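You operate a simulated robot arm through the tools that you are given. There is no shell and no other tool. Be economical: measure what you need, move in short steps, check, and stop when the job is done.

You run a simulated two-armed robot. Do the job below in one go: nothing can be reset, and whatever is moved stays where it is left.

## Task
Shut the machine down at the end of the shift.
Fine: drive switch off before the heat switch, stop button in; main switch off last.

Only the result counts: the job must be done as asked and must still hold three seconds after the hand-in. Knocking over, shifting, dropping, spilling or breaking anything else fails it.

## Robot
Two 7-joint arms with two-finger parallel grippers on one trunk, on a base that drives. Base frame: it is fixed to the floor where the robot stands at the start and does not move with it; the origin is under the middle of the robot, x ahead of it, y to its left, z up. Lengths are in m, angles in degrees, forces in N, time in s.
The left shoulder is at the start at [0.05, 0.168, 1.032], the right one opposite. With the tool pointing down near the work surface each hand reaches from about 0.1 to 0.62 m from the robot's upright axis, wherever it stands, measured 20 degrees to its own side. Places, roughly: door latch [0.7, 0.1, 1.2]; drive switch [0.8, -0.1, 1.3]; heat switch [0.8, 0, 1.3]; main switch [0.8, 0, 1]; mode switch [0.8, -0.2, 1.3]; stop button [0.8, -0.4, 1.3]; wall thickness knob [0.8, -0.3, 1.6]. Payload 1.57 kg a hand.
The tool frame of a hand sits at the grasp point between the pads (the TCP): z along the fingers, y along the line on which they close. The tips reach 0.03 m beyond it. Largest opening 0.08 m; finger width 0.017, thickness 0.012; the body of the gripper, 0.04 by 0.082 m, starts 0.08 m behind the TCP.
Orientation is that of the tool frame in the base frame, as a unit quaternion [w, x, y, z]. With the fingers straight down and closing along the base's y, the tool's x points along the base's -x, its y along +y and its z along -z.

## Interface
- The arms move only by the tool step_arm. It takes "left_targets", "right_targets" or both (then of equal length, played together; a hand with none holds still); each is a list of rows, each an object (a shift or turn left out is 0, a gripper value left out holds the last) with "slide": the shift along the tool's x, y, z in m, a list of three; "turn": the turn, a rotation vector about the tool's x, y, z in degrees, a list of three; "claw": the gripper command, from -1 (fully open) to 1 (shut), values between in proportion. In form: [{"slide": [dx, dy, dz], "turn": [wx, wy, wz], "claw": claw}, ...]. A call has 1 to 20 rows; each row is the pose to reach, as a shift and turn from the pose commanded when the call began, along the tool's axes at that moment. Each row takes 0.2 s and may step no farther than 0.05 m and 8.6 degrees from the row before; otherwise, or with a gripper value out of range, the whole call is refused. A pose out of reach is approached as far as the arm can. The call stops where the force on the tool passes 50 N (or 10 N more than at its start, if that is more) or the arm is blocked; 0.2 s more then pass. Each finger travels about 0.045 m/s and halts on what it meets, pressing with about 22 N; the grip force reading is that of the motor and also rises with nothing between the fingers. The clock runs only during rows and for 0.2 s after the last one: add rows that repeat a pose to give the fingers time. The reply holds the time, the measured pose of the TCP, the force on the tool along the base axes, the opening and the grip force, in the units named above and with some noise, with the torque about the TCP (base axes, N m) and any sound that the robot's microphone picked up.
- Cameras (640 x 400 px; columns grow to the right, rows downward): "scene" is now at [0.1293, -0.0109, 1.2579]; the picture's right is [-0.13, -0.99, 0.00], its down [-0.41, 0.06, -0.91] and it looks along [0.90, -0.12, -0.42] (base axes); focal length 292 px, centre (320, 200). "left" rides on the left gripper at [0.072, 0.007, -0.122] in its tool frame; the picture's right is [-0.09, 1.00, 0.00], its down [-0.84, -0.08, -0.54] and it looks along [-0.54, -0.05, 0.84] (tool axes); focal length 238 px, centre (320, 200). "right" rides on the right gripper at [0.072, -0.007, -0.122] in its tool frame; the picture's right is [0.09, 1.00, 0.00], its down [-0.84, 0.08, -0.54] and it looks along [-0.54, 0.05, 0.84] (tool axes); focal length 238 px, centre (320, 200). There is no depth. A picture from a camera that has moved, and an enlarged one, comes with that camera's place and axes in the base frame and with its lens.
- camera(camera): a new picture of that camera. No time passes.
- lift_body(by): slides the trunk up (or, below 0, down) by that many m; the arms and the scene camera ride with it, the base frame stays. It gives what a move gives, with no picture.
- drive_base(legs): drives the robot by 1 to 6 legs, each [ahead, left, turn to the left] in m, m and degrees, along the robot's own axes; the way and the turn of a leg run together, so that a leg with both is an arc; at most 1.5 m and 180 degrees a leg. The arms and the cameras ride along, it lands a little off, and it stops where it bumps. It gives what a move gives.
- pan_tilt(pan, tilt): turns the head with the scene camera to pan (to the left, within 80 degrees either way) and tilt (down, from -29 to 69), counted from straight ahead of the robot. It gives what a move gives.
- enlarge(camera, box): a new picture of the part [left, top, right, bottom] of that camera's present view, enlarged. No time passes.
- job_done(): hands the job in; it is judged then, once.

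Work in short steps. Places have to be worked out from the pictures, the camera data and where the tool is seen: move nearer, look again, correct. Check each grasp and each placing, and mend what went wrong. You have 120 turns and 92 pictures in all, those below and enlarged ones among them. Open the grippers and draw the arms clear of the work before you hand the job in, unless the task says otherwise; then end with one line.

The tools are called after "Emit:" as name(argument=value, ...) on one line, values as JSON. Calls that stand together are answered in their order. step_arm: Moves the arms, as the interface text tells. Its arguments: {"type":"object","properties":{"left_targets":{"type":"array","items":{"type":"object","properties":{"slide":{"type":"array","items":{"type":"number"}},"turn":{"type":"array","items":{"type":"number"}},"claw":{"type":"number"}}}},"right_targets":{"type":"array","items":{"type":"object","properties":{"slide":{"type":"array","items":{"type":"number"}},"turn":{"type":"array","items":{"type":"number"}},"claw":{"type":"number"}}}}},"required":[]} The other tools are called the same way: lift_body (by) slides the trunk up or down; drive_base (legs) drives the base; pan_tilt (pan, tilt) turns the head that bears the scene camera; camera (camera) takes a picture; enlarge (camera, box) takes an enlarged picture of a part of a camera's view; job_done () hands the job in.

At the start:

```text
time_s: 0.0
left_tool_pos: [0.3998, 0.0957, 1.0]
left_tcp_rot: [0.0, -0.001, 1.0, 0.0]
left_force: [-1.0, -0.3, 0.1]
left_moment: [-0.03, 0.02, 0.02]
left_gripper_width: 0.0799
left_gripper_force: 0.0
right_tool_pos: [0.4141, -0.2781, 1.0003]
right_tcp_rot: [0.0, 0.0, 1.0, 0.0]
right_force: [0.1, -0.1, 0.4]
right_moment: [0.02, -0.02, 0.0]
right_gripper_width: 0.0799
right_gripper_force: 0.2
trunk travel left (down, up): [-0.2, 0.243]
robot x, y, heading: [-0.0, -0.0022, 0.1]
head pan, tilt: [-7.7, 24.6]
```

scene: 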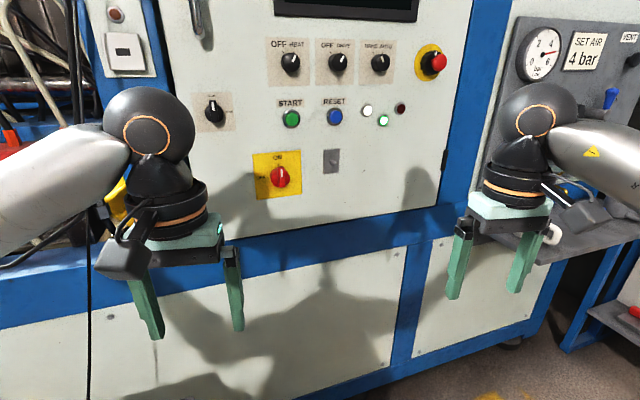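
right: 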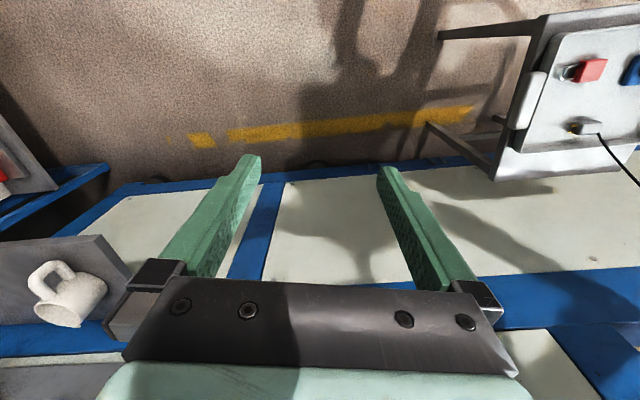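
left: 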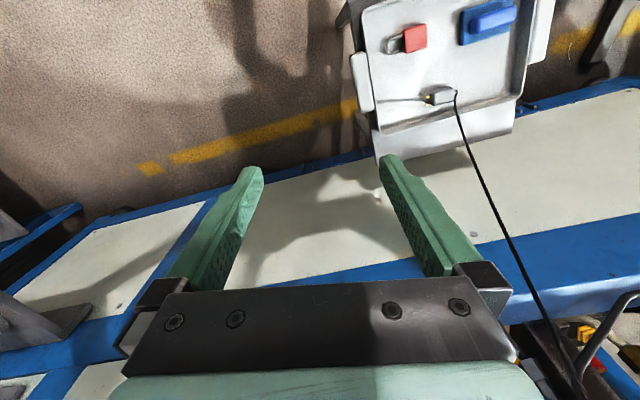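

The scene shows the control panel with selector knobs, a yellow main switch and a stop button. I'll enlarge the panel to read the labels and positions.

Emit:
enlarge(camera="scene", box=[240, 20, 460, 157])

Emit:
enlarge(camera="scene", box=[180, 80, 360, 205])

Emit:
pan_tilt(pan=-8, tilt=0)

Emit:
camera(camera="scene")

```text
2.91 times, centred on (350, 88) of scene
camera zoom: at [0.1293, -0.0109, 1.2579], right [-0.13, -0.99, 0.0], down [-0.41, 0.06, -0.91], along [0.9, -0.12, -0.42], focal length 851 px, centre (233, 524)
```

zoom: 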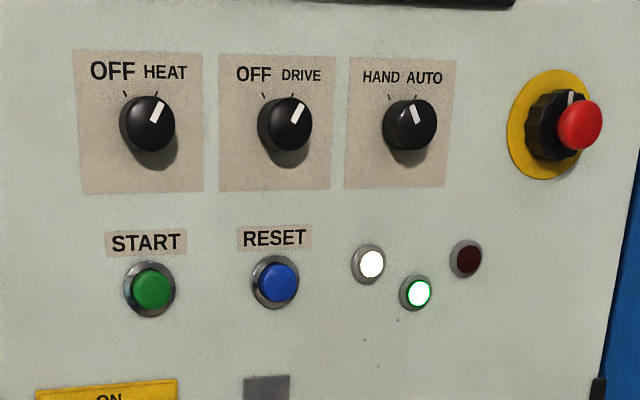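

```text
3.20 times, centred on (270, 142) of scene
camera zoom: at [0.1293, -0.0109, 1.2579], right [-0.13, -0.99, 0.0], down [-0.41, 0.06, -0.91], along [0.9, -0.12, -0.42], focal length 936 px, centre (480, 384)
```

zoom: 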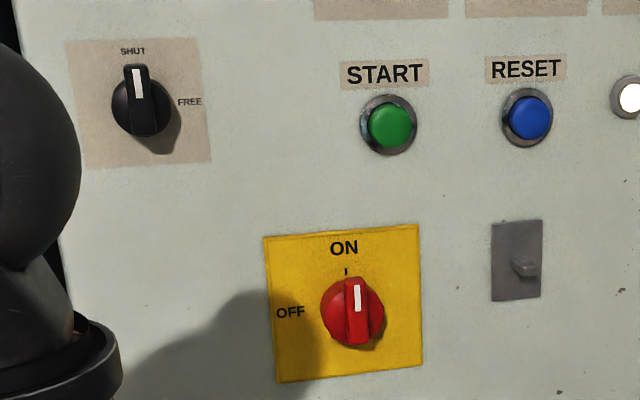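

```text
time_s: 0.9
left_tool_pos: [0.4005, 0.0958, 1.0004]
left_tcp_rot: [0.0, 0.0, 1.0, 0.001]
left_force: [0.5, 0.1, -0.3]
left_moment: [-0.01, -0.01, 0.0]
left_gripper_width: 0.0799
left_gripper_force: 0.1
right_tool_pos: [0.4126, -0.2785, 1.0001]
right_tcp_rot: [0.0, 0.0, 1.0, 0.0]
right_force: [-0.5, 0.0, 0.0]
right_moment: [0.0, 0.02, -0.01]
right_gripper_width: 0.0799
right_gripper_force: 0.1
trunk travel left (down, up): [-0.2, 0.243]
robot x, y, heading: [0.0023, 0.0012, 0.1]
head pan, tilt: [-8.0, 0.0]
```

```text
86 pictures are left
camera scene: at [0.127, -0.011, 1.2977], right [-0.14, -0.99, 0.0], down [0.0, 0.0, -1.0], along [0.99, -0.14, 0.0], focal length 292 px, centre (320, 200)
```

scene: 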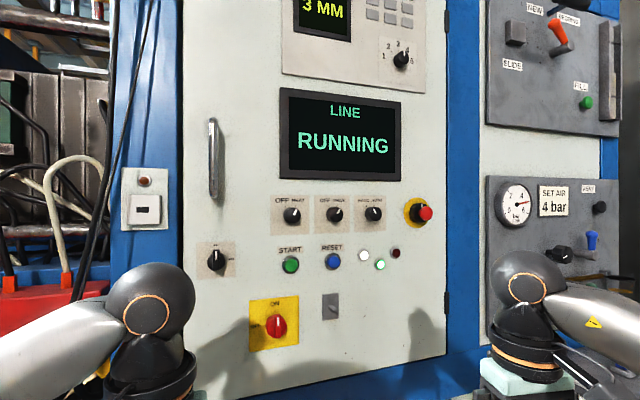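

The panel is turned about 12° (its inward normal goes slightly left). I'll raise the trunk for a second viewpoint, which also gives reach at the 1.3 m row.

Emit:
lift_body(by=0.15)

Emit:
camera(camera="scene")

Emit:
enlarge(camera="scene", box=[200, 230, 460, 392])

```text
time_s: 2.6
left_tool_pos: [0.4005, 0.0948, 1.1496]
left_tcp_rot: [0.0, 0.0, 1.0, 0.001]
left_force: [-0.5, -0.1, 0.4]
left_moment: [0.01, -0.01, -0.02]
left_gripper_width: 0.0797
left_gripper_force: 0.1
right_tool_pos: [0.4151, -0.2783, 1.1489]
right_tcp_rot: [0.0, 0.0, 1.0, 0.0]
right_force: [0.4, -1.1, 0.9]
right_moment: [-0.02, 0.01, 0.0]
right_gripper_width: 0.0802
right_gripper_force: 0.1
trunk travel left (down, up): [-0.35, 0.093]
robot x, y, heading: [-0.0013, -0.0002, 0.0]
head pan, tilt: [-8.0, 0.0]
```

```text
85 pictures are left
camera scene: at [0.1272, -0.0111, 1.4477], right [-0.14, -0.99, 0.0], down [0.0, 0.0, -1.0], along [0.99, -0.14, 0.0], focal length 292 px, centre (320, 200)
```

scene: 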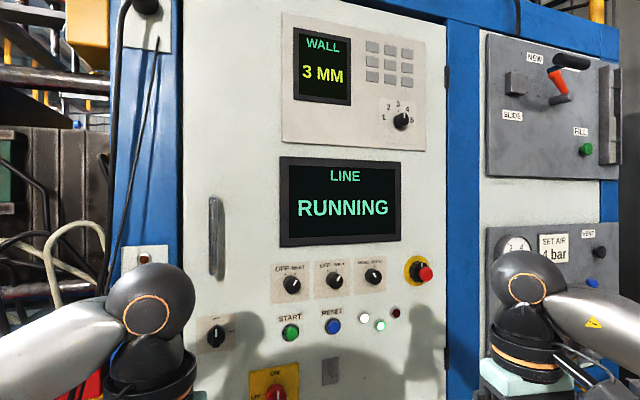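

```text
2.46 times, centred on (330, 311) of scene
camera zoom: at [0.1272, -0.0111, 1.4477], right [-0.14, -0.99, 0.0], down [0.0, 0.0, -1.0], along [0.99, -0.14, 0.0], focal length 720 px, centre (295, -73)
```

zoom: 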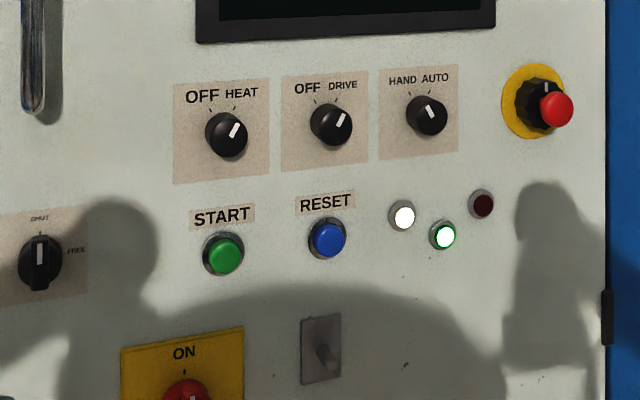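

Estimates: heat ≈ [0.751, -0.038, 1.267], drive ≈ [0.772, -0.135, 1.267], stop ≈ [0.80, -0.36, 1.267], main ≈ [0.744, 0, 1.03], with the panel normal at ~12° yaw. I'll pitch the right hand to horizontal while easing it forward and up.

Emit:
step_arm(right_targets=[{"slide": [-0.01, 0, -0.01], "turn": [0, -8.2, 0], "claw": -0.2}, {"slide": [-0.02, 0, -0.02], "turn": [0, -16.4, 0]}, {"slide": [-0.03, 0, -0.03], "turn": [0, -24.6, 0]}, {"slide": [-0.04, 0, -0.04], "turn": [0, -32.8, 0]}, {"slide": [-0.05, 0, -0.05], "turn": [0, -41, 0]}, {"slide": [-0.06, 0, -0.06], "turn": [0, -49.2, 0]}, {"slide": [-0.07, 0, -0.07], "turn": [0, -57.4, 0]}, {"slide": [-0.08, 0, -0.08], "turn": [0, -65.6, 0]}, {"slide": [-0.09, 0, -0.09], "turn": [0, -73.8, 0]}, {"slide": [-0.1, 0, -0.1], "turn": [0, -82, 0]}, {"slide": [-0.1, 0, -0.117], "turn": [0, -90, 0]}])

Emit:
camera(camera="right")

```text
time_s: 5.0
left_tool_pos: [0.4, 0.095, 1.1489]
left_tcp_rot: [0.0, 0.0, 1.0, 0.001]
left_force: [-0.4, 0.1, -0.1]
left_moment: [-0.03, -0.03, -0.01]
left_gripper_width: 0.0802
left_gripper_force: 0.1
right_tool_pos: [0.5141, -0.2794, 1.2671]
right_tcp_rot: [0.708, -0.001, 0.706, 0.001]
right_force: [0.2, -0.5, -0.6]
right_moment: [0.03, 0.04, -0.01]
right_gripper_width: 0.048
right_gripper_force: 0.1
trunk travel left (down, up): [-0.35, 0.093]
robot x, y, heading: [-0.0017, -0.0022, -0.1]
head pan, tilt: [-8.0, 0.0]
```

```text
83 pictures are left
camera right: at [0.3902, -0.2854, 1.1945], right [0.0, 1.0, -0.09], down [-0.54, 0.08, 0.84], along [0.84, 0.05, 0.54], focal length 238 px, centre (320, 200)
```

right: 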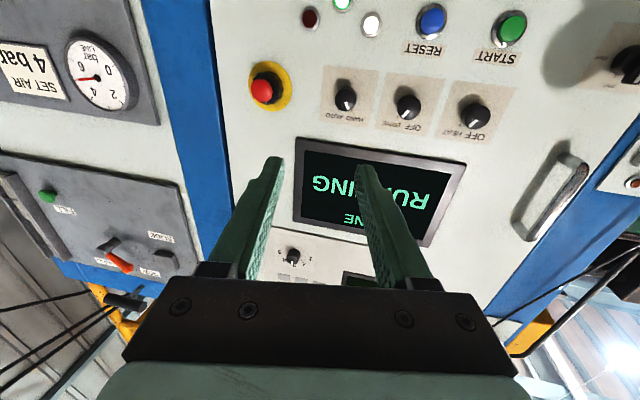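

The pitch succeeded and the wrist camera sees the knobs. I'll yaw 12° left and move to ~0.12 m in front of the drive switch, with the fingers still short of the panel.

Emit:
step_arm(right_targets=[{"slide": [0, 0.03, 0.03], "turn": [-4, 0, 0]}, {"slide": [0, 0.06, 0.06], "turn": [-8, 0, 0]}, {"slide": [0, 0.09, 0.095], "turn": [-12, 0, 0]}, {"slide": [0, 0.119, 0.13], "turn": [-12, 0, 0]}, {"slide": [0, 0.119, 0.13], "turn": [-12, 0, 0]}])

Emit:
camera(camera="right")

Emit:
camera(camera="scene")

```text
time_s: 6.2
left_tool_pos: [0.3994, 0.0944, 1.151]
left_tcp_rot: [0.0, -0.001, 1.0, 0.0]
left_force: [0.8, -0.7, -0.4]
left_moment: [-0.04, -0.01, 0.02]
left_gripper_width: 0.0801
left_gripper_force: 0.0
right_tool_pos: [0.6423, -0.161, 1.2665]
right_tcp_rot: [0.703, -0.074, 0.703, 0.074]
right_force: [0.7, -0.1, -0.5]
right_moment: [0.03, -0.02, 0.0]
right_gripper_width: 0.0478
right_gripper_force: 0.0
trunk travel left (down, up): [-0.35, 0.093]
robot x, y, heading: [0.0006, -0.0007, 0.2]
head pan, tilt: [-8.0, 0.0]
```

```text
82 pictures are left
camera right: at [0.523, -0.1921, 1.1935], right [-0.21, 0.97, -0.09], down [-0.55, -0.04, 0.84], along [0.81, 0.22, 0.54], focal length 238 px, centre (320, 200)
```

right: 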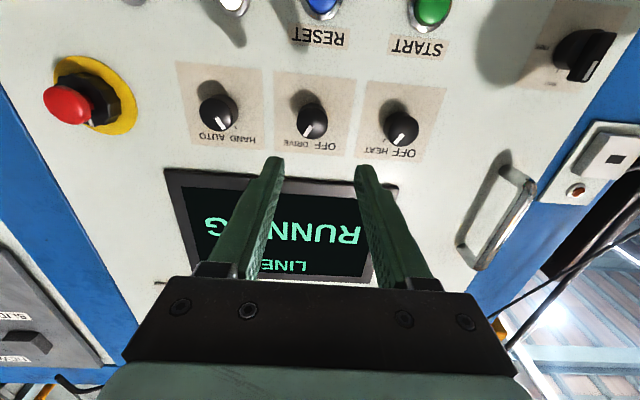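

```text
81 pictures are left
camera scene: at [0.1268, -0.0114, 1.4478], right [-0.14, -0.99, 0.0], down [0.0, 0.0, -1.0], along [0.99, -0.14, 0.0], focal length 292 px, centre (320, 200)
```

scene: 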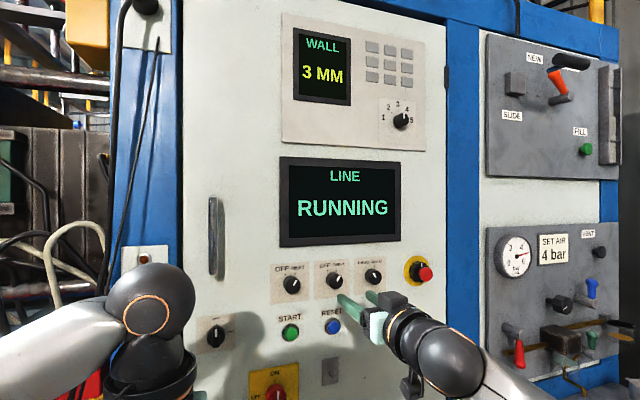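

Triangulating with both cameras gives the drive knob at ≈ [0.785, -0.138, 1.262]. I'll look closer at its shape.

Emit:
enlarge(camera="right", box=[180, 50, 460, 225])

```text
2.29 times, centred on (320, 138) of right
camera zoom: at [0.523, -0.1921, 1.1935], right [-0.21, 0.97, -0.09], down [-0.55, -0.04, 0.84], along [0.81, 0.22, 0.54], focal length 545 px, centre (320, 343)
```

zoom: 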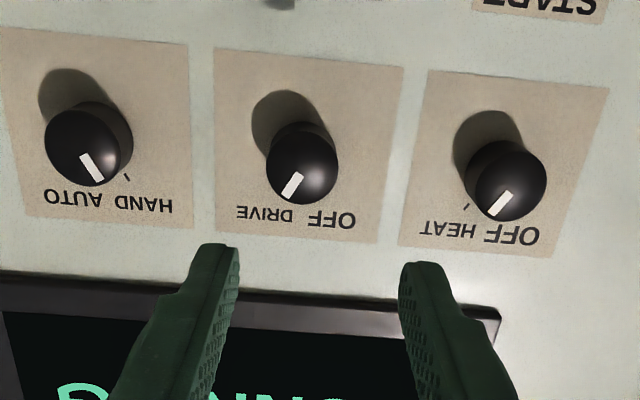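

The knobs are round, about 36 mm across, with the marker at ~+30° clockwise. I'll pre-roll the hand +30°, open it to ~64 mm, align laterally and advance to just short of the knob.

Emit:
step_arm(right_targets=[{"slide": [0.002, -0.004, 0.02], "turn": [0, 0, 8], "claw": -0.6}, {"slide": [0.0045, -0.007, 0.04], "turn": [0, 0, 16]}, {"slide": [0.0045, -0.007, 0.06], "turn": [0, 0, 24]}, {"slide": [0.0045, -0.007, 0.08], "turn": [0, 0, 30]}, {"slide": [0.0045, -0.007, 0.09], "turn": [0, 0, 30]}])

Emit:
camera(camera="right")

Emit:
enlarge(camera="scene", box=[240, 240, 460, 377])

```text
time_s: 7.4
left_tool_pos: [0.3992, 0.0942, 1.1496]
left_tcp_rot: [0.0, 0.0, 1.0, 0.0]
left_force: [0.1, -0.6, -0.2]
left_moment: [-0.01, -0.02, -0.01]
left_gripper_width: 0.0801
left_gripper_force: 0.1
right_tool_pos: [0.7316, -0.1481, 1.2628]
right_tcp_rot: [0.66, 0.111, 0.698, 0.254]
right_force: [0.2, 0.7, 0.6]
right_moment: [0.01, -0.03, -0.01]
right_gripper_width: 0.0639
right_gripper_force: 0.1
trunk travel left (down, up): [-0.35, 0.093]
robot x, y, heading: [0.0002, -0.0015, 0.2]
head pan, tilt: [-8.0, 0.0]
```

```text
79 pictures are left
camera right: at [0.6052, -0.143, 1.196], right [-0.19, 0.89, 0.42], down [-0.46, -0.46, 0.76], along [0.87, -0.05, 0.49], focal length 238 px, centre (320, 200)
```

right: 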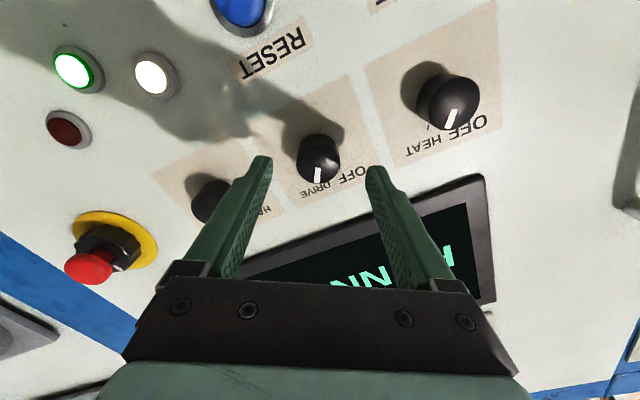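

```text
2.91 times, centred on (350, 308) of scene
camera zoom: at [0.127, -0.011, 1.4477], right [-0.14, -0.99, 0.0], down [0.0, 0.0, -1.0], along [0.99, -0.14, 0.0], focal length 851 px, centre (233, -116)
```

zoom: 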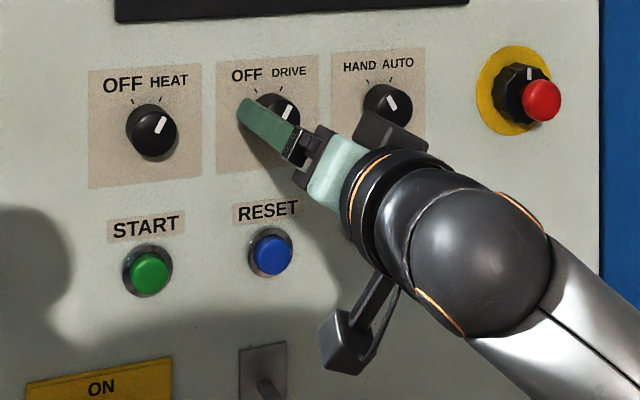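

Alignment is within ~3 mm. I'll advance until the fingertips straddle the knob, then close.

Emit:
step_arm(right_targets=[{"slide": [-0.003, -0.0016, 0.015]}, {"slide": [-0.003, -0.0016, 0.03]}, {"slide": [-0.003, -0.0016, 0.04]}, {"slide": [-0.003, -0.0016, 0.04]}])

Emit:
camera(camera="right")

```text
time_s: 8.4
left_tool_pos: [0.3987, 0.0952, 1.1505]
left_tcp_rot: [0.0, 0.0, 1.0, 0.001]
left_force: [0.0, 0.4, -0.4]
left_moment: [-0.02, -0.03, -0.01]
left_gripper_width: 0.0799
left_gripper_force: 0.1
right_tool_pos: [0.771, -0.142, 1.2644]
right_tcp_rot: [0.66, 0.111, 0.699, 0.253]
right_force: [-4.1, 0.7, -2.4]
right_moment: [0.05, 0.15, -0.19]
right_gripper_width: 0.0641
right_gripper_force: 0.1
trunk travel left (down, up): [-0.35, 0.093]
robot x, y, heading: [0.0012, 0.0001, -0.0]
head pan, tilt: [-8.0, 0.0]
```

```text
77 pictures are left
camera right: at [0.6447, -0.1374, 1.1973], right [-0.19, 0.89, 0.42], down [-0.46, -0.46, 0.76], along [0.87, -0.05, 0.49], focal length 238 px, centre (320, 200)
```

right: 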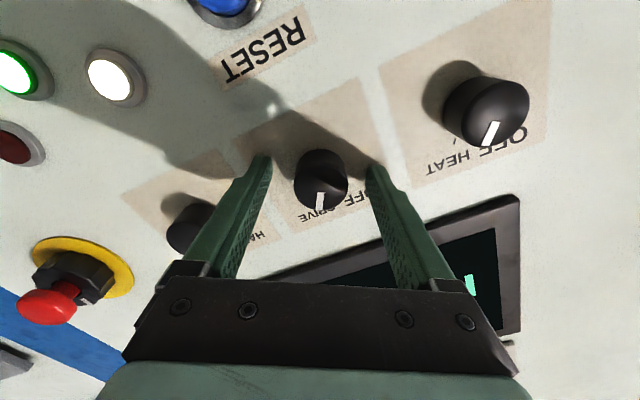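

Fingertips just touch the panel (-4 N) with the knob centred between them. I'll back off 3 mm and close.

Emit:
step_arm(right_targets=[{"slide": [0, 0, -0.004]}, {"slide": [0, 0, -0.004], "claw": 1}, {"slide": [0, 0, -0.004]}, {"slide": [0, 0, -0.004]}, {"slide": [0, 0, -0.004]}])

Emit:
camera(camera="right")

```text
time_s: 9.6
left_tool_pos: [0.3997, 0.0954, 1.1501]
left_tcp_rot: [0.0, -0.001, 1.0, 0.001]
left_force: [0.0, -0.7, 0.0]
left_moment: [-0.01, 0.04, -0.03]
left_gripper_width: 0.08
left_gripper_force: 0.0
right_tool_pos: [0.7669, -0.1429, 1.2654]
right_tcp_rot: [0.66, 0.11, 0.698, 0.254]
right_force: [0.3, 2.3, 2.1]
right_moment: [-0.1, 0.42, -0.29]
right_gripper_width: 0.0339
right_gripper_force: 33.4
trunk travel left (down, up): [-0.35, 0.093]
robot x, y, heading: [0.0015, 0.0002, 0.2]
head pan, tilt: [-8.0, 0.0]
```

```text
76 pictures are left
camera right: at [0.6409, -0.1379, 1.1974], right [-0.19, 0.89, 0.42], down [-0.46, -0.46, 0.76], along [0.87, -0.05, 0.49], focal length 238 px, centre (320, 200)
```

right: 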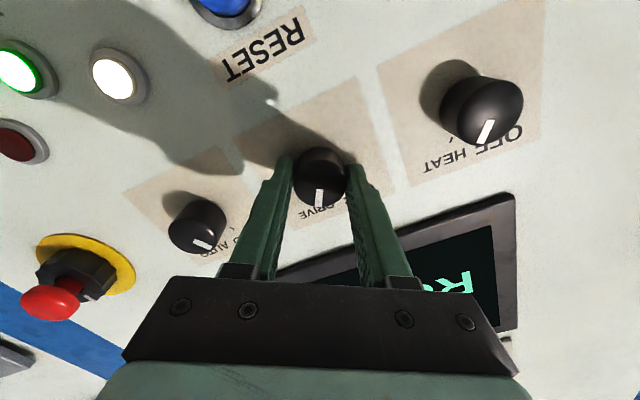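

The knob is gripped (34 mm). Now I'll turn it counter-clockwise by about 62°.

Emit:
step_arm(right_targets=[{"turn": [0, 0, -7]}, {"turn": [0, 0, -14]}, {"turn": [0, 0, -21]}, {"turn": [0, 0, -28]}, {"turn": [0, 0, -35]}, {"turn": [0, 0, -42]}, {"turn": [0, 0, -49]}, {"turn": [0, 0, -56]}, {"turn": [0, 0, -62]}, {"turn": [0, 0, -62]}])

Emit:
camera(camera="right")

```text
time_s: 11.8
left_tool_pos: [0.3986, 0.0946, 1.1501]
left_tcp_rot: [0.0, -0.001, 1.0, 0.0]
left_force: [0.6, -0.6, -1.1]
left_moment: [0.04, -0.01, -0.01]
left_gripper_width: 0.08
left_gripper_force: 0.0
right_tool_pos: [0.768, -0.1431, 1.2663]
right_tcp_rot: [0.697, -0.265, 0.655, -0.123]
right_force: [-9.1, 1.0, -4.0]
right_moment: [0.57, -0.07, -0.89]
right_gripper_width: 0.0337
right_gripper_force: 41.3
trunk travel left (down, up): [-0.35, 0.093]
robot x, y, heading: [-0.0007, -0.0003, 0.1]
head pan, tilt: [-8.0, 0.0]
```

```text
75 pictures are left
camera right: at [0.6567, -0.2107, 1.206], right [-0.16, 0.78, -0.61], down [-0.64, 0.39, 0.67], along [0.75, 0.5, 0.43], focal length 238 px, centre (320, 200)
```

right: 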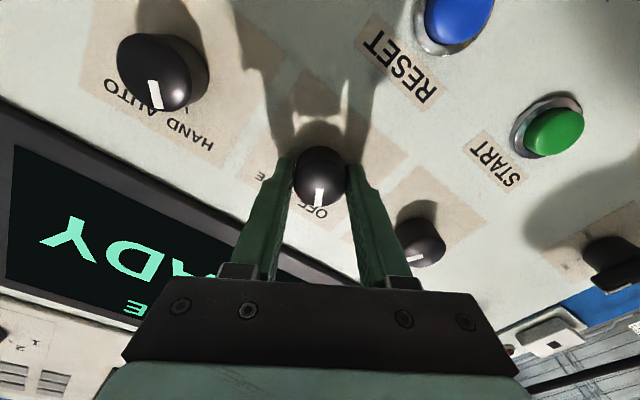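

The display changed to READY and the marker points at OFF, so drive is off. I'll release and draw straight back.

Emit:
step_arm(right_targets=[{"claw": -0.6}, {}, {}, {"slide": [0, 0, -0.02]}, {"slide": [0, 0, -0.05]}, {"slide": [0, 0, -0.07]}])

Emit:
enlarge(camera="scene", box=[240, 150, 460, 287])

Emit:
camera(camera="right")

```text
time_s: 13.2
left_tool_pos: [0.399, 0.0946, 1.1504]
left_tcp_rot: [0.0, 0.0, 1.0, 0.0]
left_force: [-0.7, 0.6, -0.9]
left_moment: [0.0, 0.03, 0.03]
left_gripper_width: 0.08
left_gripper_force: 0.0
right_tool_pos: [0.6985, -0.1555, 1.2648]
right_tcp_rot: [0.697, -0.265, 0.655, -0.123]
right_force: [0.9, 0.3, 0.9]
right_moment: [-0.03, 0.01, -0.01]
right_gripper_width: 0.0641
right_gripper_force: 0.0
trunk travel left (down, up): [-0.35, 0.093]
robot x, y, heading: [0.0025, -0.0006, 0.1]
head pan, tilt: [-8.0, 0.0]
```

```text
2.91 times, centred on (350, 218) of scene
camera zoom: at [0.1268, -0.0112, 1.4478], right [-0.14, -0.99, 0.0], down [0.0, 0.0, -1.0], along [0.99, -0.14, 0.0], focal length 851 px, centre (233, 146)
```

zoom: 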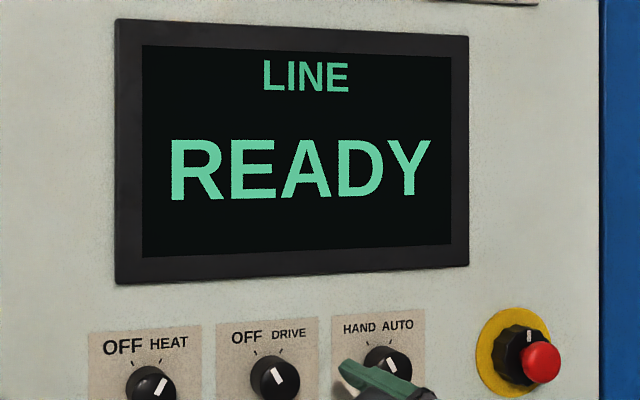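

```text
73 pictures are left
camera right: at [0.5878, -0.2238, 1.2063], right [-0.16, 0.78, -0.61], down [-0.64, 0.39, 0.67], along [0.75, 0.49, 0.43], focal length 238 px, centre (320, 200)
```

right: 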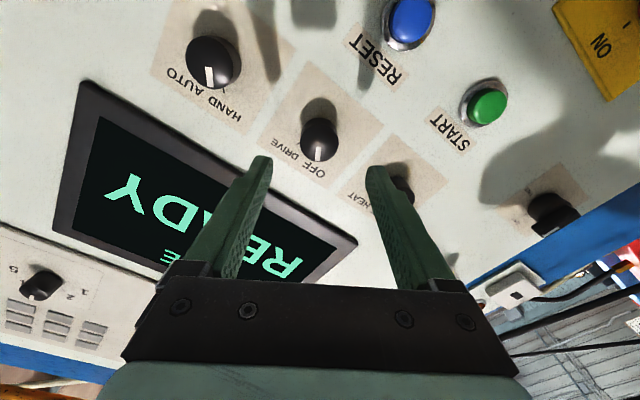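

Drive reads OFF. Next I shift 99 mm left along the panel to the heat switch, rolling back +62°.

Emit:
step_arm(right_targets=[{"slide": [-0.0066, 0.0105, 0], "turn": [0, 0, 8]}, {"slide": [-0.0131, 0.021, 0], "turn": [0, 0, 16]}, {"slide": [-0.0197, 0.0315, 0], "turn": [0, 0, 24]}, {"slide": [-0.0263, 0.042, 0], "turn": [0, 0, 32]}, {"slide": [-0.0328, 0.0525, 0], "turn": [0, 0, 40]}, {"slide": [-0.0394, 0.063, 0], "turn": [0, 0, 48]}, {"slide": [-0.046, 0.0735, 0], "turn": [0, 0, 56]}, {"slide": [-0.0525, 0.084, 0], "turn": [0, 0, 62]}, {"slide": [-0.0525, 0.084, 0.03], "turn": [0, 0, 62]}])

Emit:
camera(camera="right")

```text
time_s: 15.2
left_tool_pos: [0.3993, 0.0955, 1.1498]
left_tcp_rot: [0.0, 0.0, 1.0, 0.001]
left_force: [-0.3, 0.9, 0.2]
left_moment: [0.0, -0.01, -0.01]
left_gripper_width: 0.08
left_gripper_force: 0.1
right_tool_pos: [0.7092, -0.0539, 1.2631]
right_tcp_rot: [0.66, 0.111, 0.699, 0.253]
right_force: [-0.1, 0.7, 0.1]
right_moment: [-0.02, 0.01, -0.01]
right_gripper_width: 0.0643
right_gripper_force: 0.0
right hand out of reach, approached as far as the arm can: row 5, 6
trunk travel left (down, up): [-0.35, 0.093]
robot x, y, heading: [0.0041, -0.0022, 0.1]
head pan, tilt: [-8.0, 0.0]
```

```text
72 pictures are left
camera right: at [0.5822, -0.0495, 1.1973], right [-0.19, 0.89, 0.42], down [-0.46, -0.46, 0.76], along [0.87, -0.05, 0.49], focal length 238 px, centre (320, 200)
```

right: 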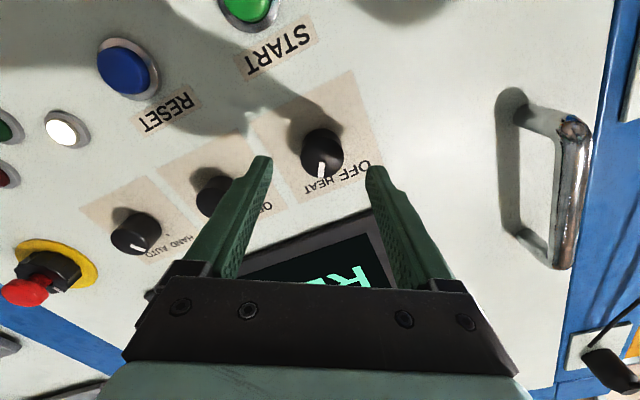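

Aligned to within ~3 mm in the picture. I'll advance onto the heat knob with a small correction and close.

Emit:
step_arm(right_targets=[{"slide": [0.002, 0.001, 0.015]}, {"slide": [0.002, 0.001, 0.03]}, {"slide": [0.002, 0.001, 0.038]}, {"slide": [0.002, 0.001, 0.038]}])

Emit:
camera(camera="right")

```text
time_s: 16.2
left_tool_pos: [0.3991, 0.0949, 1.1498]
left_tcp_rot: [0.0, 0.0, 1.0, -0.001]
left_force: [-0.3, -0.5, 0.4]
left_moment: [-0.01, -0.04, -0.01]
left_gripper_width: 0.0799
left_gripper_force: 0.1
right_tool_pos: [0.746, -0.0438, 1.2626]
right_tcp_rot: [0.66, 0.111, 0.698, 0.253]
right_force: [-0.4, -0.5, 0.5]
right_moment: [0.0, -0.01, -0.01]
right_gripper_width: 0.0639
right_gripper_force: 0.0
trunk travel left (down, up): [-0.35, 0.093]
robot x, y, heading: [-0.0002, 0.001, -0.1]
head pan, tilt: [-8.0, 0.0]
```

```text
71 pictures are left
camera right: at [0.6193, -0.0402, 1.1959], right [-0.19, 0.89, 0.42], down [-0.46, -0.46, 0.76], along [0.87, -0.05, 0.49], focal length 238 px, centre (320, 200)
```

right: 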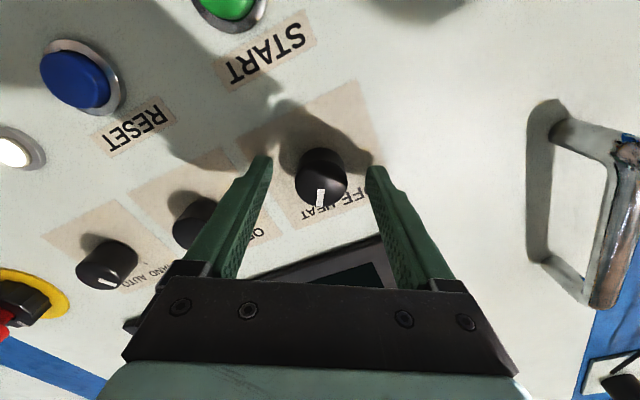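

Same framing as with the drive knob; closing and turning −62°.

Emit:
step_arm(right_targets=[{"claw": 1}, {}, {}, {}, {"turn": [0, 0, -7]}, {"turn": [0, 0, -14]}, {"turn": [0, 0, -21]}, {"turn": [0, 0, -28]}, {"turn": [0, 0, -35]}, {"turn": [0, 0, -42]}, {"turn": [0, 0, -49]}, {"turn": [0, 0, -56]}, {"turn": [0, 0, -62]}, {"turn": [0, 0, -62]}])

Emit:
camera(camera="right")

```text
time_s: 19.2
left_tool_pos: [0.3997, 0.0938, 1.1511]
left_tcp_rot: [0.0, 0.0, 1.0, -0.001]
left_force: [-0.3, -0.1, 0.0]
left_moment: [0.02, 0.0, -0.01]
left_gripper_width: 0.0801
left_gripper_force: 0.0
right_tool_pos: [0.7462, -0.0461, 1.2637]
right_tcp_rot: [0.696, -0.264, 0.656, -0.124]
right_force: [-1.9, -3.3, -2.3]
right_moment: [0.49, 0.35, -1.15]
right_gripper_width: 0.034
right_gripper_force: 40.7
trunk travel left (down, up): [-0.35, 0.093]
robot x, y, heading: [0.0016, -0.0016, 0.2]
head pan, tilt: [-8.0, 0.0]
```

```text
70 pictures are left
camera right: at [0.6347, -0.1135, 1.2047], right [-0.16, 0.78, -0.61], down [-0.64, 0.39, 0.67], along [0.76, 0.49, 0.43], focal length 238 px, centre (320, 200)
```

right: 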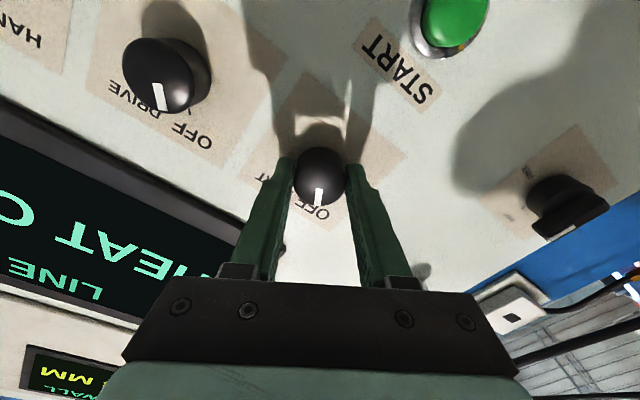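

The display says HEAT O(FF) and the marker is at OFF. I'll release, draw back 0.12 m and roll level.

Emit:
step_arm(right_targets=[{"claw": -0.6}, {}, {}, {"slide": [0, 0, -0.03]}, {"slide": [0, 0, -0.07]}, {"slide": [0, 0, -0.1], "turn": [0, 0, 8]}, {"slide": [0, 0, -0.12], "turn": [0, 0, 16], "claw": 1}, {"slide": [0, 0, -0.12], "turn": [0, 0, 24]}, {"slide": [0, 0, -0.12], "turn": [0, 0, 32]}, {"slide": [0, 0, -0.12], "turn": [0, 0, 32]}])

Emit:
enlarge(camera="scene", box=[260, 150, 480, 310])

Emit:
camera(camera="right")

```text
time_s: 21.4
left_tool_pos: [0.3986, 0.0949, 1.1499]
left_tcp_rot: [0.0, -0.001, 1.0, 0.0]
left_force: [0.1, 0.6, 1.2]
left_moment: [0.01, 0.03, -0.01]
left_gripper_width: 0.08
left_gripper_force: 0.1
right_tool_pos: [0.6275, -0.0694, 1.2633]
right_tcp_rot: [0.703, -0.074, 0.703, 0.075]
right_force: [-0.3, -0.6, -0.3]
right_moment: [0.02, 0.04, 0.01]
right_gripper_width: 0.0001
right_gripper_force: 13.4
trunk travel left (down, up): [-0.35, 0.093]
robot x, y, heading: [-0.0003, -0.0007, -0.1]
head pan, tilt: [-8.0, 0.0]
```

```text
2.50 times, centred on (370, 230) of scene
camera zoom: at [0.127, -0.011, 1.4477], right [-0.14, -0.99, 0.0], down [0.0, 0.0, -1.0], along [0.99, -0.14, 0.0], focal length 731 px, centre (195, 125)
```

zoom: 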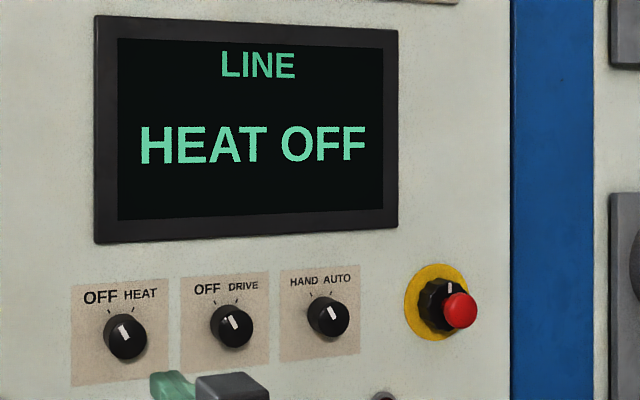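

```text
68 pictures are left
camera right: at [0.5092, -0.1008, 1.1902], right [-0.21, 0.97, -0.09], down [-0.55, -0.04, 0.84], along [0.81, 0.22, 0.54], focal length 238 px, centre (320, 200)
```

right: 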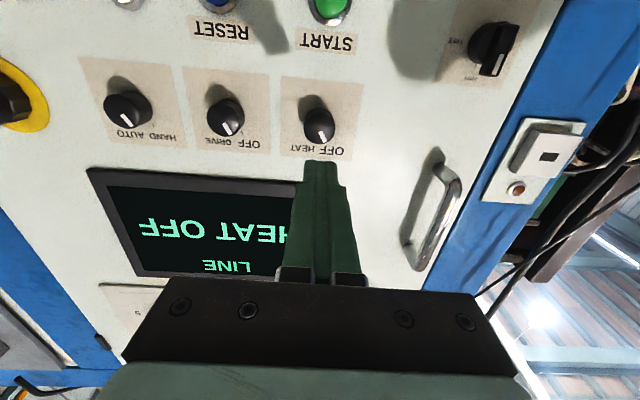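

Both selectors are off. The stop cap triangulates to ≈ [0.812, -0.375, 1.263]; I'll move the closed fingers right along the panel to ~5 cm in front of it.

Emit:
step_arm(right_targets=[{"slide": [0, -0.04, 0]}, {"slide": [0, -0.08, 0]}, {"slide": [0, -0.12, 0]}, {"slide": [0, -0.16, 0]}, {"slide": [0, -0.2, 0]}, {"slide": [0, -0.24, 0]}, {"slide": [0, -0.28, 0]}, {"slide": [0, -0.32, 0]}, {"slide": [0, -0.337, 0.02]}, {"slide": [0, -0.337, 0.035]}, {"slide": [0, -0.337, 0.035]}])

Emit:
camera(camera="right")

Emit:
camera(camera="scene")

```text
time_s: 23.8
left_tool_pos: [0.3976, 0.0971, 1.1502]
left_tcp_rot: [0.0, 0.0, 1.0, -0.001]
left_force: [0.8, 0.3, -0.1]
left_moment: [-0.01, -0.03, 0.02]
left_gripper_width: 0.0801
left_gripper_force: 0.2
right_tool_pos: [0.7293, -0.39, 1.2668]
right_tcp_rot: [0.704, -0.075, 0.702, 0.073]
right_force: [-0.2, 0.8, 0.2]
right_moment: [0.0, 0.03, -0.07]
right_gripper_width: 0.0
right_gripper_force: 21.5
right hand out of reach, approached as far as the arm can: row 1, 9
trunk travel left (down, up): [-0.35, 0.093]
robot x, y, heading: [-0.0012, -0.0018, -0.1]
head pan, tilt: [-8.0, 0.0]
```

```text
67 pictures are left
camera right: at [0.6116, -0.4221, 1.1925], right [-0.21, 0.97, -0.09], down [-0.55, -0.04, 0.84], along [0.81, 0.22, 0.54], focal length 238 px, centre (320, 200)
```

right: 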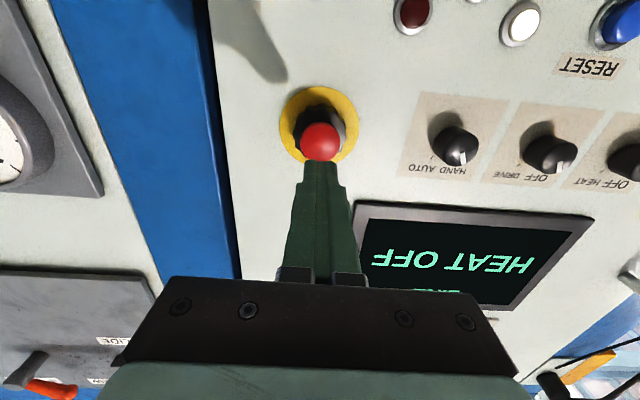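

```text
66 pictures are left
camera scene: at [0.1255, -0.0091, 1.448], right [-0.14, -0.99, 0.0], down [0.0, 0.0, -1.0], along [0.99, -0.14, 0.0], focal length 292 px, centre (320, 200)
```

scene: 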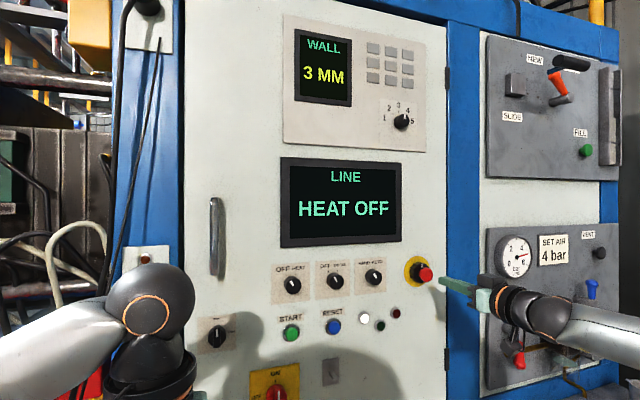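

Well lined up, just 5 mm too high. I'll lower 5 mm and advance to press the button.

Emit:
step_arm(right_targets=[{"slide": [0.005, 0, 0.02]}, {"slide": [0.005, 0, 0.04]}, {"slide": [0.005, 0, 0.05]}, {"slide": [0.005, 0, 0.055]}, {"slide": [0.005, 0, 0.06]}, {"slide": [0.005, 0, 0.064]}, {"slide": [0.005, 0, 0.068]}])

Emit:
camera(camera="right")

```text
time_s: 25.2
left_tool_pos: [0.3939, 0.095, 1.1509]
left_tcp_rot: [0.002, 0.001, 1.0, 0.0]
left_force: [0.4, 0.0, 0.2]
left_moment: [0.01, -0.01, 0.01]
left_gripper_width: 0.0802
left_gripper_force: 0.0
right_tool_pos: [0.7846, -0.3797, 1.2574]
right_tcp_rot: [0.702, -0.076, 0.704, 0.074]
right_force: [-38.2, 2.7, -3.3]
right_moment: [0.03, 0.06, 0.27]
right_gripper_width: 0.0003
right_gripper_force: 21.5
trunk travel left (down, up): [-0.35, 0.093]
robot x, y, heading: [0.0004, -0.0057, -0.2]
head pan, tilt: [-8.0, 0.0]
stopped in row 6 (right hand): the force on the tool passed its limit at 54 N (the readings are from after the stop); the commanded pose is now the measured one
```

```text
65 pictures are left
camera right: at [0.666, -0.4125, 1.1852], right [-0.21, 0.97, -0.09], down [-0.54, -0.04, 0.84], along [0.81, 0.23, 0.54], focal length 238 px, centre (320, 200)
```

right: 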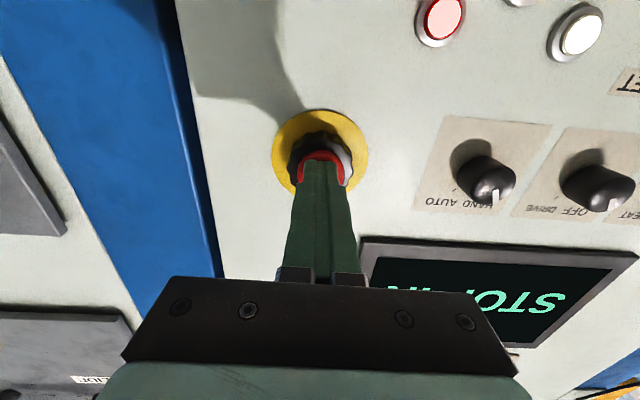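

The display shows STOP IN and the red lamp came on. I'll draw back and check that it stays in.

Emit:
step_arm(right_targets=[{"slide": [0, 0, -0.03]}, {"slide": [0, 0, -0.07]}, {"slide": [0, 0, -0.11]}, {"slide": [0, 0, -0.15]}, {"slide": [0, 0, -0.15]}])

Emit:
enlarge(camera="scene", box=[200, 150, 480, 400])

```text
time_s: 26.4
left_tool_pos: [0.3988, 0.0939, 1.1504]
left_tcp_rot: [-0.001, 0.001, 1.0, 0.0]
left_force: [0.0, -0.5, -0.4]
left_moment: [-0.02, 0.0, -0.01]
left_gripper_width: 0.08
left_gripper_force: 0.0
right_tool_pos: [0.6465, -0.41, 1.2538]
right_tcp_rot: [0.701, -0.075, 0.706, 0.074]
right_force: [0.3, -0.2, 1.7]
right_moment: [0.03, 0.02, -0.02]
right_gripper_width: 0.0
right_gripper_force: 20.8
trunk travel left (down, up): [-0.35, 0.093]
robot x, y, heading: [0.0033, -0.0008, -0.1]
head pan, tilt: [-8.0, 0.0]
```

```text
1.60 times, centred on (340, 275) of scene
camera zoom: at [0.1267, -0.011, 1.4477], right [-0.14, -0.99, 0.0], down [0.0, 0.0, -1.0], along [0.99, -0.14, 0.0], focal length 468 px, centre (288, 80)
```

zoom: 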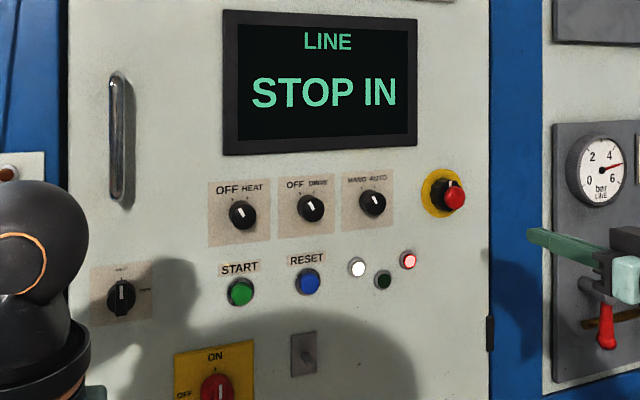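

Stop is latched in. Next is the main switch: I'll shift the left hand 8 cm aside, and bring the right hand leftwards along the panel at a safe standoff.

Emit:
step_arm(right_targets=[{"slide": [0, 0.04, 0]}, {"slide": [0, 0.08, 0.01]}, {"slide": [0, 0.12, 0.02]}, {"slide": [0, 0.16, 0.03]}, {"slide": [0, 0.2, 0.035]}, {"slide": [0, 0.24, 0.04]}, {"slide": [0, 0.28, 0.045]}, {"slide": [0, 0.32, 0.05]}, {"slide": [0, 0.36, 0.05], "claw": -0.6}, {"slide": [0, 0.378, 0.05]}], left_targets=[{"slide": [0, 0.02, 0]}, {"slide": [0, 0.04, 0]}, {"slide": [0, 0.06, 0]}, {"slide": [0, 0.08, 0]}, {"slide": [0, 0.08, 0]}, {"slide": [0, 0.08, 0]}, {"slide": [0, 0.08, 0]}, {"slide": [0, 0.08, 0]}, {"slide": [0, 0.08, 0]}, {"slide": [0, 0.08, 0]}])

Emit:
lift_body(by=-0.15)

Emit:
camera(camera="scene")

Emit:
camera(camera="right")

```text
time_s: 28.6
left_tool_pos: [0.4017, 0.1721, 1.1504]
left_tcp_rot: [0.0, 0.001, 1.0, 0.001]
left_force: [0.2, -0.8, 0.4]
left_moment: [0.02, 0.02, -0.01]
left_gripper_width: 0.0799
left_gripper_force: 0.1
right_tool_pos: [0.6183, -0.0347, 1.2531]
right_tcp_rot: [0.701, -0.074, 0.706, 0.074]
right_force: [0.8, 0.9, 0.4]
right_moment: [-0.03, 0.0, -0.02]
right_gripper_width: 0.0496
right_gripper_force: 0.0
right hand out of reach, approached as far as the arm can: row 7, 8
trunk travel left (down, up): [-0.35, 0.093]
robot x, y, heading: [0.002, -0.0026, -0.4]
head pan, tilt: [-8.0, 0.0]
```

```text
time_s: 30.4
left_tool_pos: [0.401, 0.1737, 0.9995]
left_tcp_rot: [0.001, 0.001, 1.0, 0.0]
left_force: [0.0, 0.4, 0.0]
left_moment: [0.0, -0.01, 0.02]
left_gripper_width: 0.0799
left_gripper_force: 0.1
right_tool_pos: [0.6164, -0.0332, 1.1043]
right_tcp_rot: [0.701, -0.075, 0.705, 0.074]
right_force: [-0.5, 0.2, -0.5]
right_moment: [-0.01, 0.01, 0.01]
right_gripper_width: 0.0639
right_gripper_force: 0.0
trunk travel left (down, up): [-0.2, 0.243]
robot x, y, heading: [0.0002, 0.0011, 0.0]
head pan, tilt: [-8.0, 0.0]
```

```text
63 pictures are left
camera scene: at [0.1262, -0.0112, 1.2978], right [-0.14, -0.99, 0.0], down [0.0, 0.0, -1.0], along [0.99, -0.14, 0.0], focal length 292 px, centre (320, 200)
```

scene: 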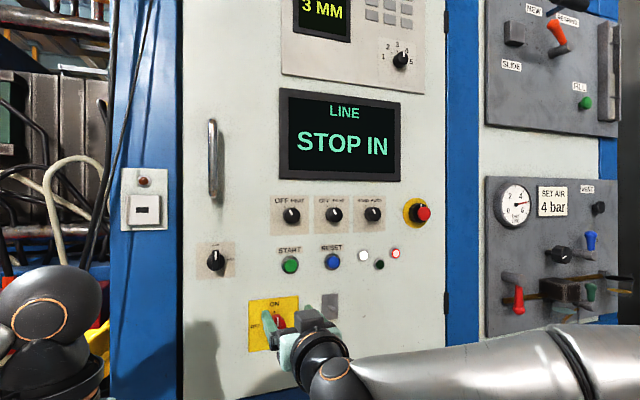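

```text
62 pictures are left
camera right: at [0.4971, -0.0644, 1.0314], right [-0.21, 0.97, -0.09], down [-0.54, -0.04, 0.84], along [0.81, 0.23, 0.53], focal length 238 px, centre (320, 200)
```

right: 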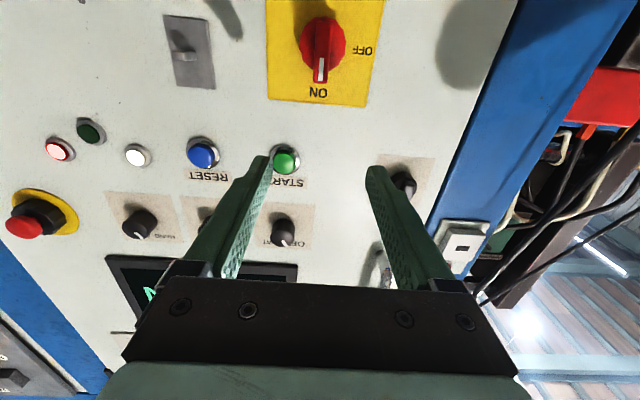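

The main switch triangulates to ≈ [0.760, -0.004, 1.027]. I'll lower to its height with standoff, then rehearse the −90° roll in free space to check reach.

Emit:
step_arm(right_targets=[{"slide": [0.03, 0, 0]}, {"slide": [0.06, -0.001, 0.01]}, {"slide": [0.077, -0.001, 0.03]}, {"slide": [0.077, -0.001, 0.05]}, {"slide": [0.077, -0.001, 0.05]}])

Emit:
camera(camera="right")

Emit:
step_arm(right_targets=[{"turn": [0, 0, -8.5]}, {"turn": [0, 0, -17]}, {"turn": [0, 0, -25.5]}, {"turn": [0, 0, -34]}, {"turn": [0, 0, -42.5]}, {"turn": [0, 0, -51]}, {"turn": [0, 0, -59.5]}, {"turn": [0, 0, -68]}, {"turn": [0, 0, -76.5]}, {"turn": [0, 0, -85]}, {"turn": [0, 0, -92]}, {"turn": [0, 0, -92]}])

Emit:
camera(camera="right")

```text
time_s: 31.6
left_tool_pos: [0.4009, 0.1739, 1.0005]
left_tcp_rot: [0.0, 0.001, 1.0, 0.0]
left_force: [-1.1, 0.2, 0.1]
left_moment: [0.0, -0.02, -0.01]
left_gripper_width: 0.0802
left_gripper_force: 0.2
right_tool_pos: [0.6653, -0.0106, 1.036]
right_tcp_rot: [0.698, -0.071, 0.709, 0.069]
right_force: [0.5, -0.6, 0.9]
right_moment: [-0.02, 0.01, 0.0]
right_gripper_width: 0.064
right_gripper_force: 0.0
right hand out of reach, approached as far as the arm can: row 2, 3, 4, 5
trunk travel left (down, up): [-0.2, 0.243]
robot x, y, heading: [0.0009, 0.0003, -0.1]
head pan, tilt: [-8.0, 0.0]
```

```text
61 pictures are left
camera right: at [0.5449, -0.0414, 0.9656], right [-0.2, 0.98, -0.09], down [-0.53, -0.03, 0.85], along [0.82, 0.22, 0.53], focal length 238 px, centre (320, 200)
```

right: 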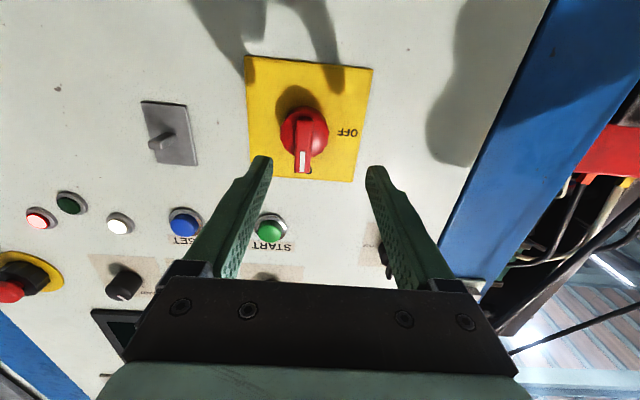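

```text
time_s: 34.2
left_tool_pos: [0.4001, 0.1734, 1.0003]
left_tcp_rot: [-0.001, 0.002, 1.0, 0.001]
left_force: [0.3, -0.4, -0.9]
left_moment: [-0.03, 0.01, 0.04]
left_gripper_width: 0.0799
left_gripper_force: 0.0
right_tool_pos: [0.6638, -0.0077, 1.0364]
right_tcp_rot: [-0.536, 0.56, -0.44, 0.453]
right_force: [0.0, -0.2, 0.0]
right_moment: [0.01, -0.02, 0.0]
right_gripper_width: 0.0642
right_gripper_force: 0.1
right hand out of reach, approached as far as the arm can: row 1, 2
trunk travel left (down, up): [-0.2, 0.243]
robot x, y, heading: [-0.0003, 0.0003, -0.0]
head pan, tilt: [-8.0, 0.0]
```

```text
60 pictures are left
camera right: at [0.5576, -0.1016, 1.0464], right [0.01, -0.13, -0.99], down [-0.7, 0.71, -0.1], along [0.71, 0.7, -0.08], focal length 238 px, centre (320, 200)
```

right: 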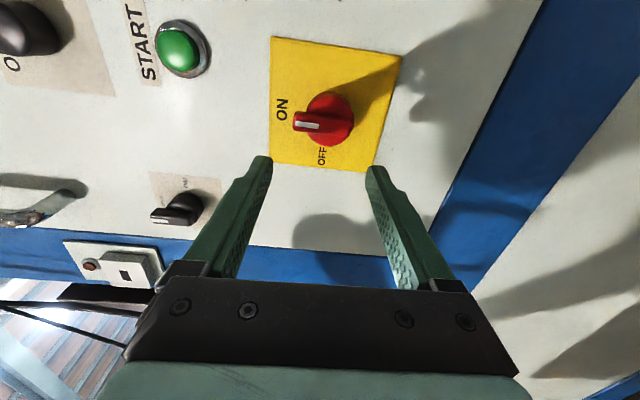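

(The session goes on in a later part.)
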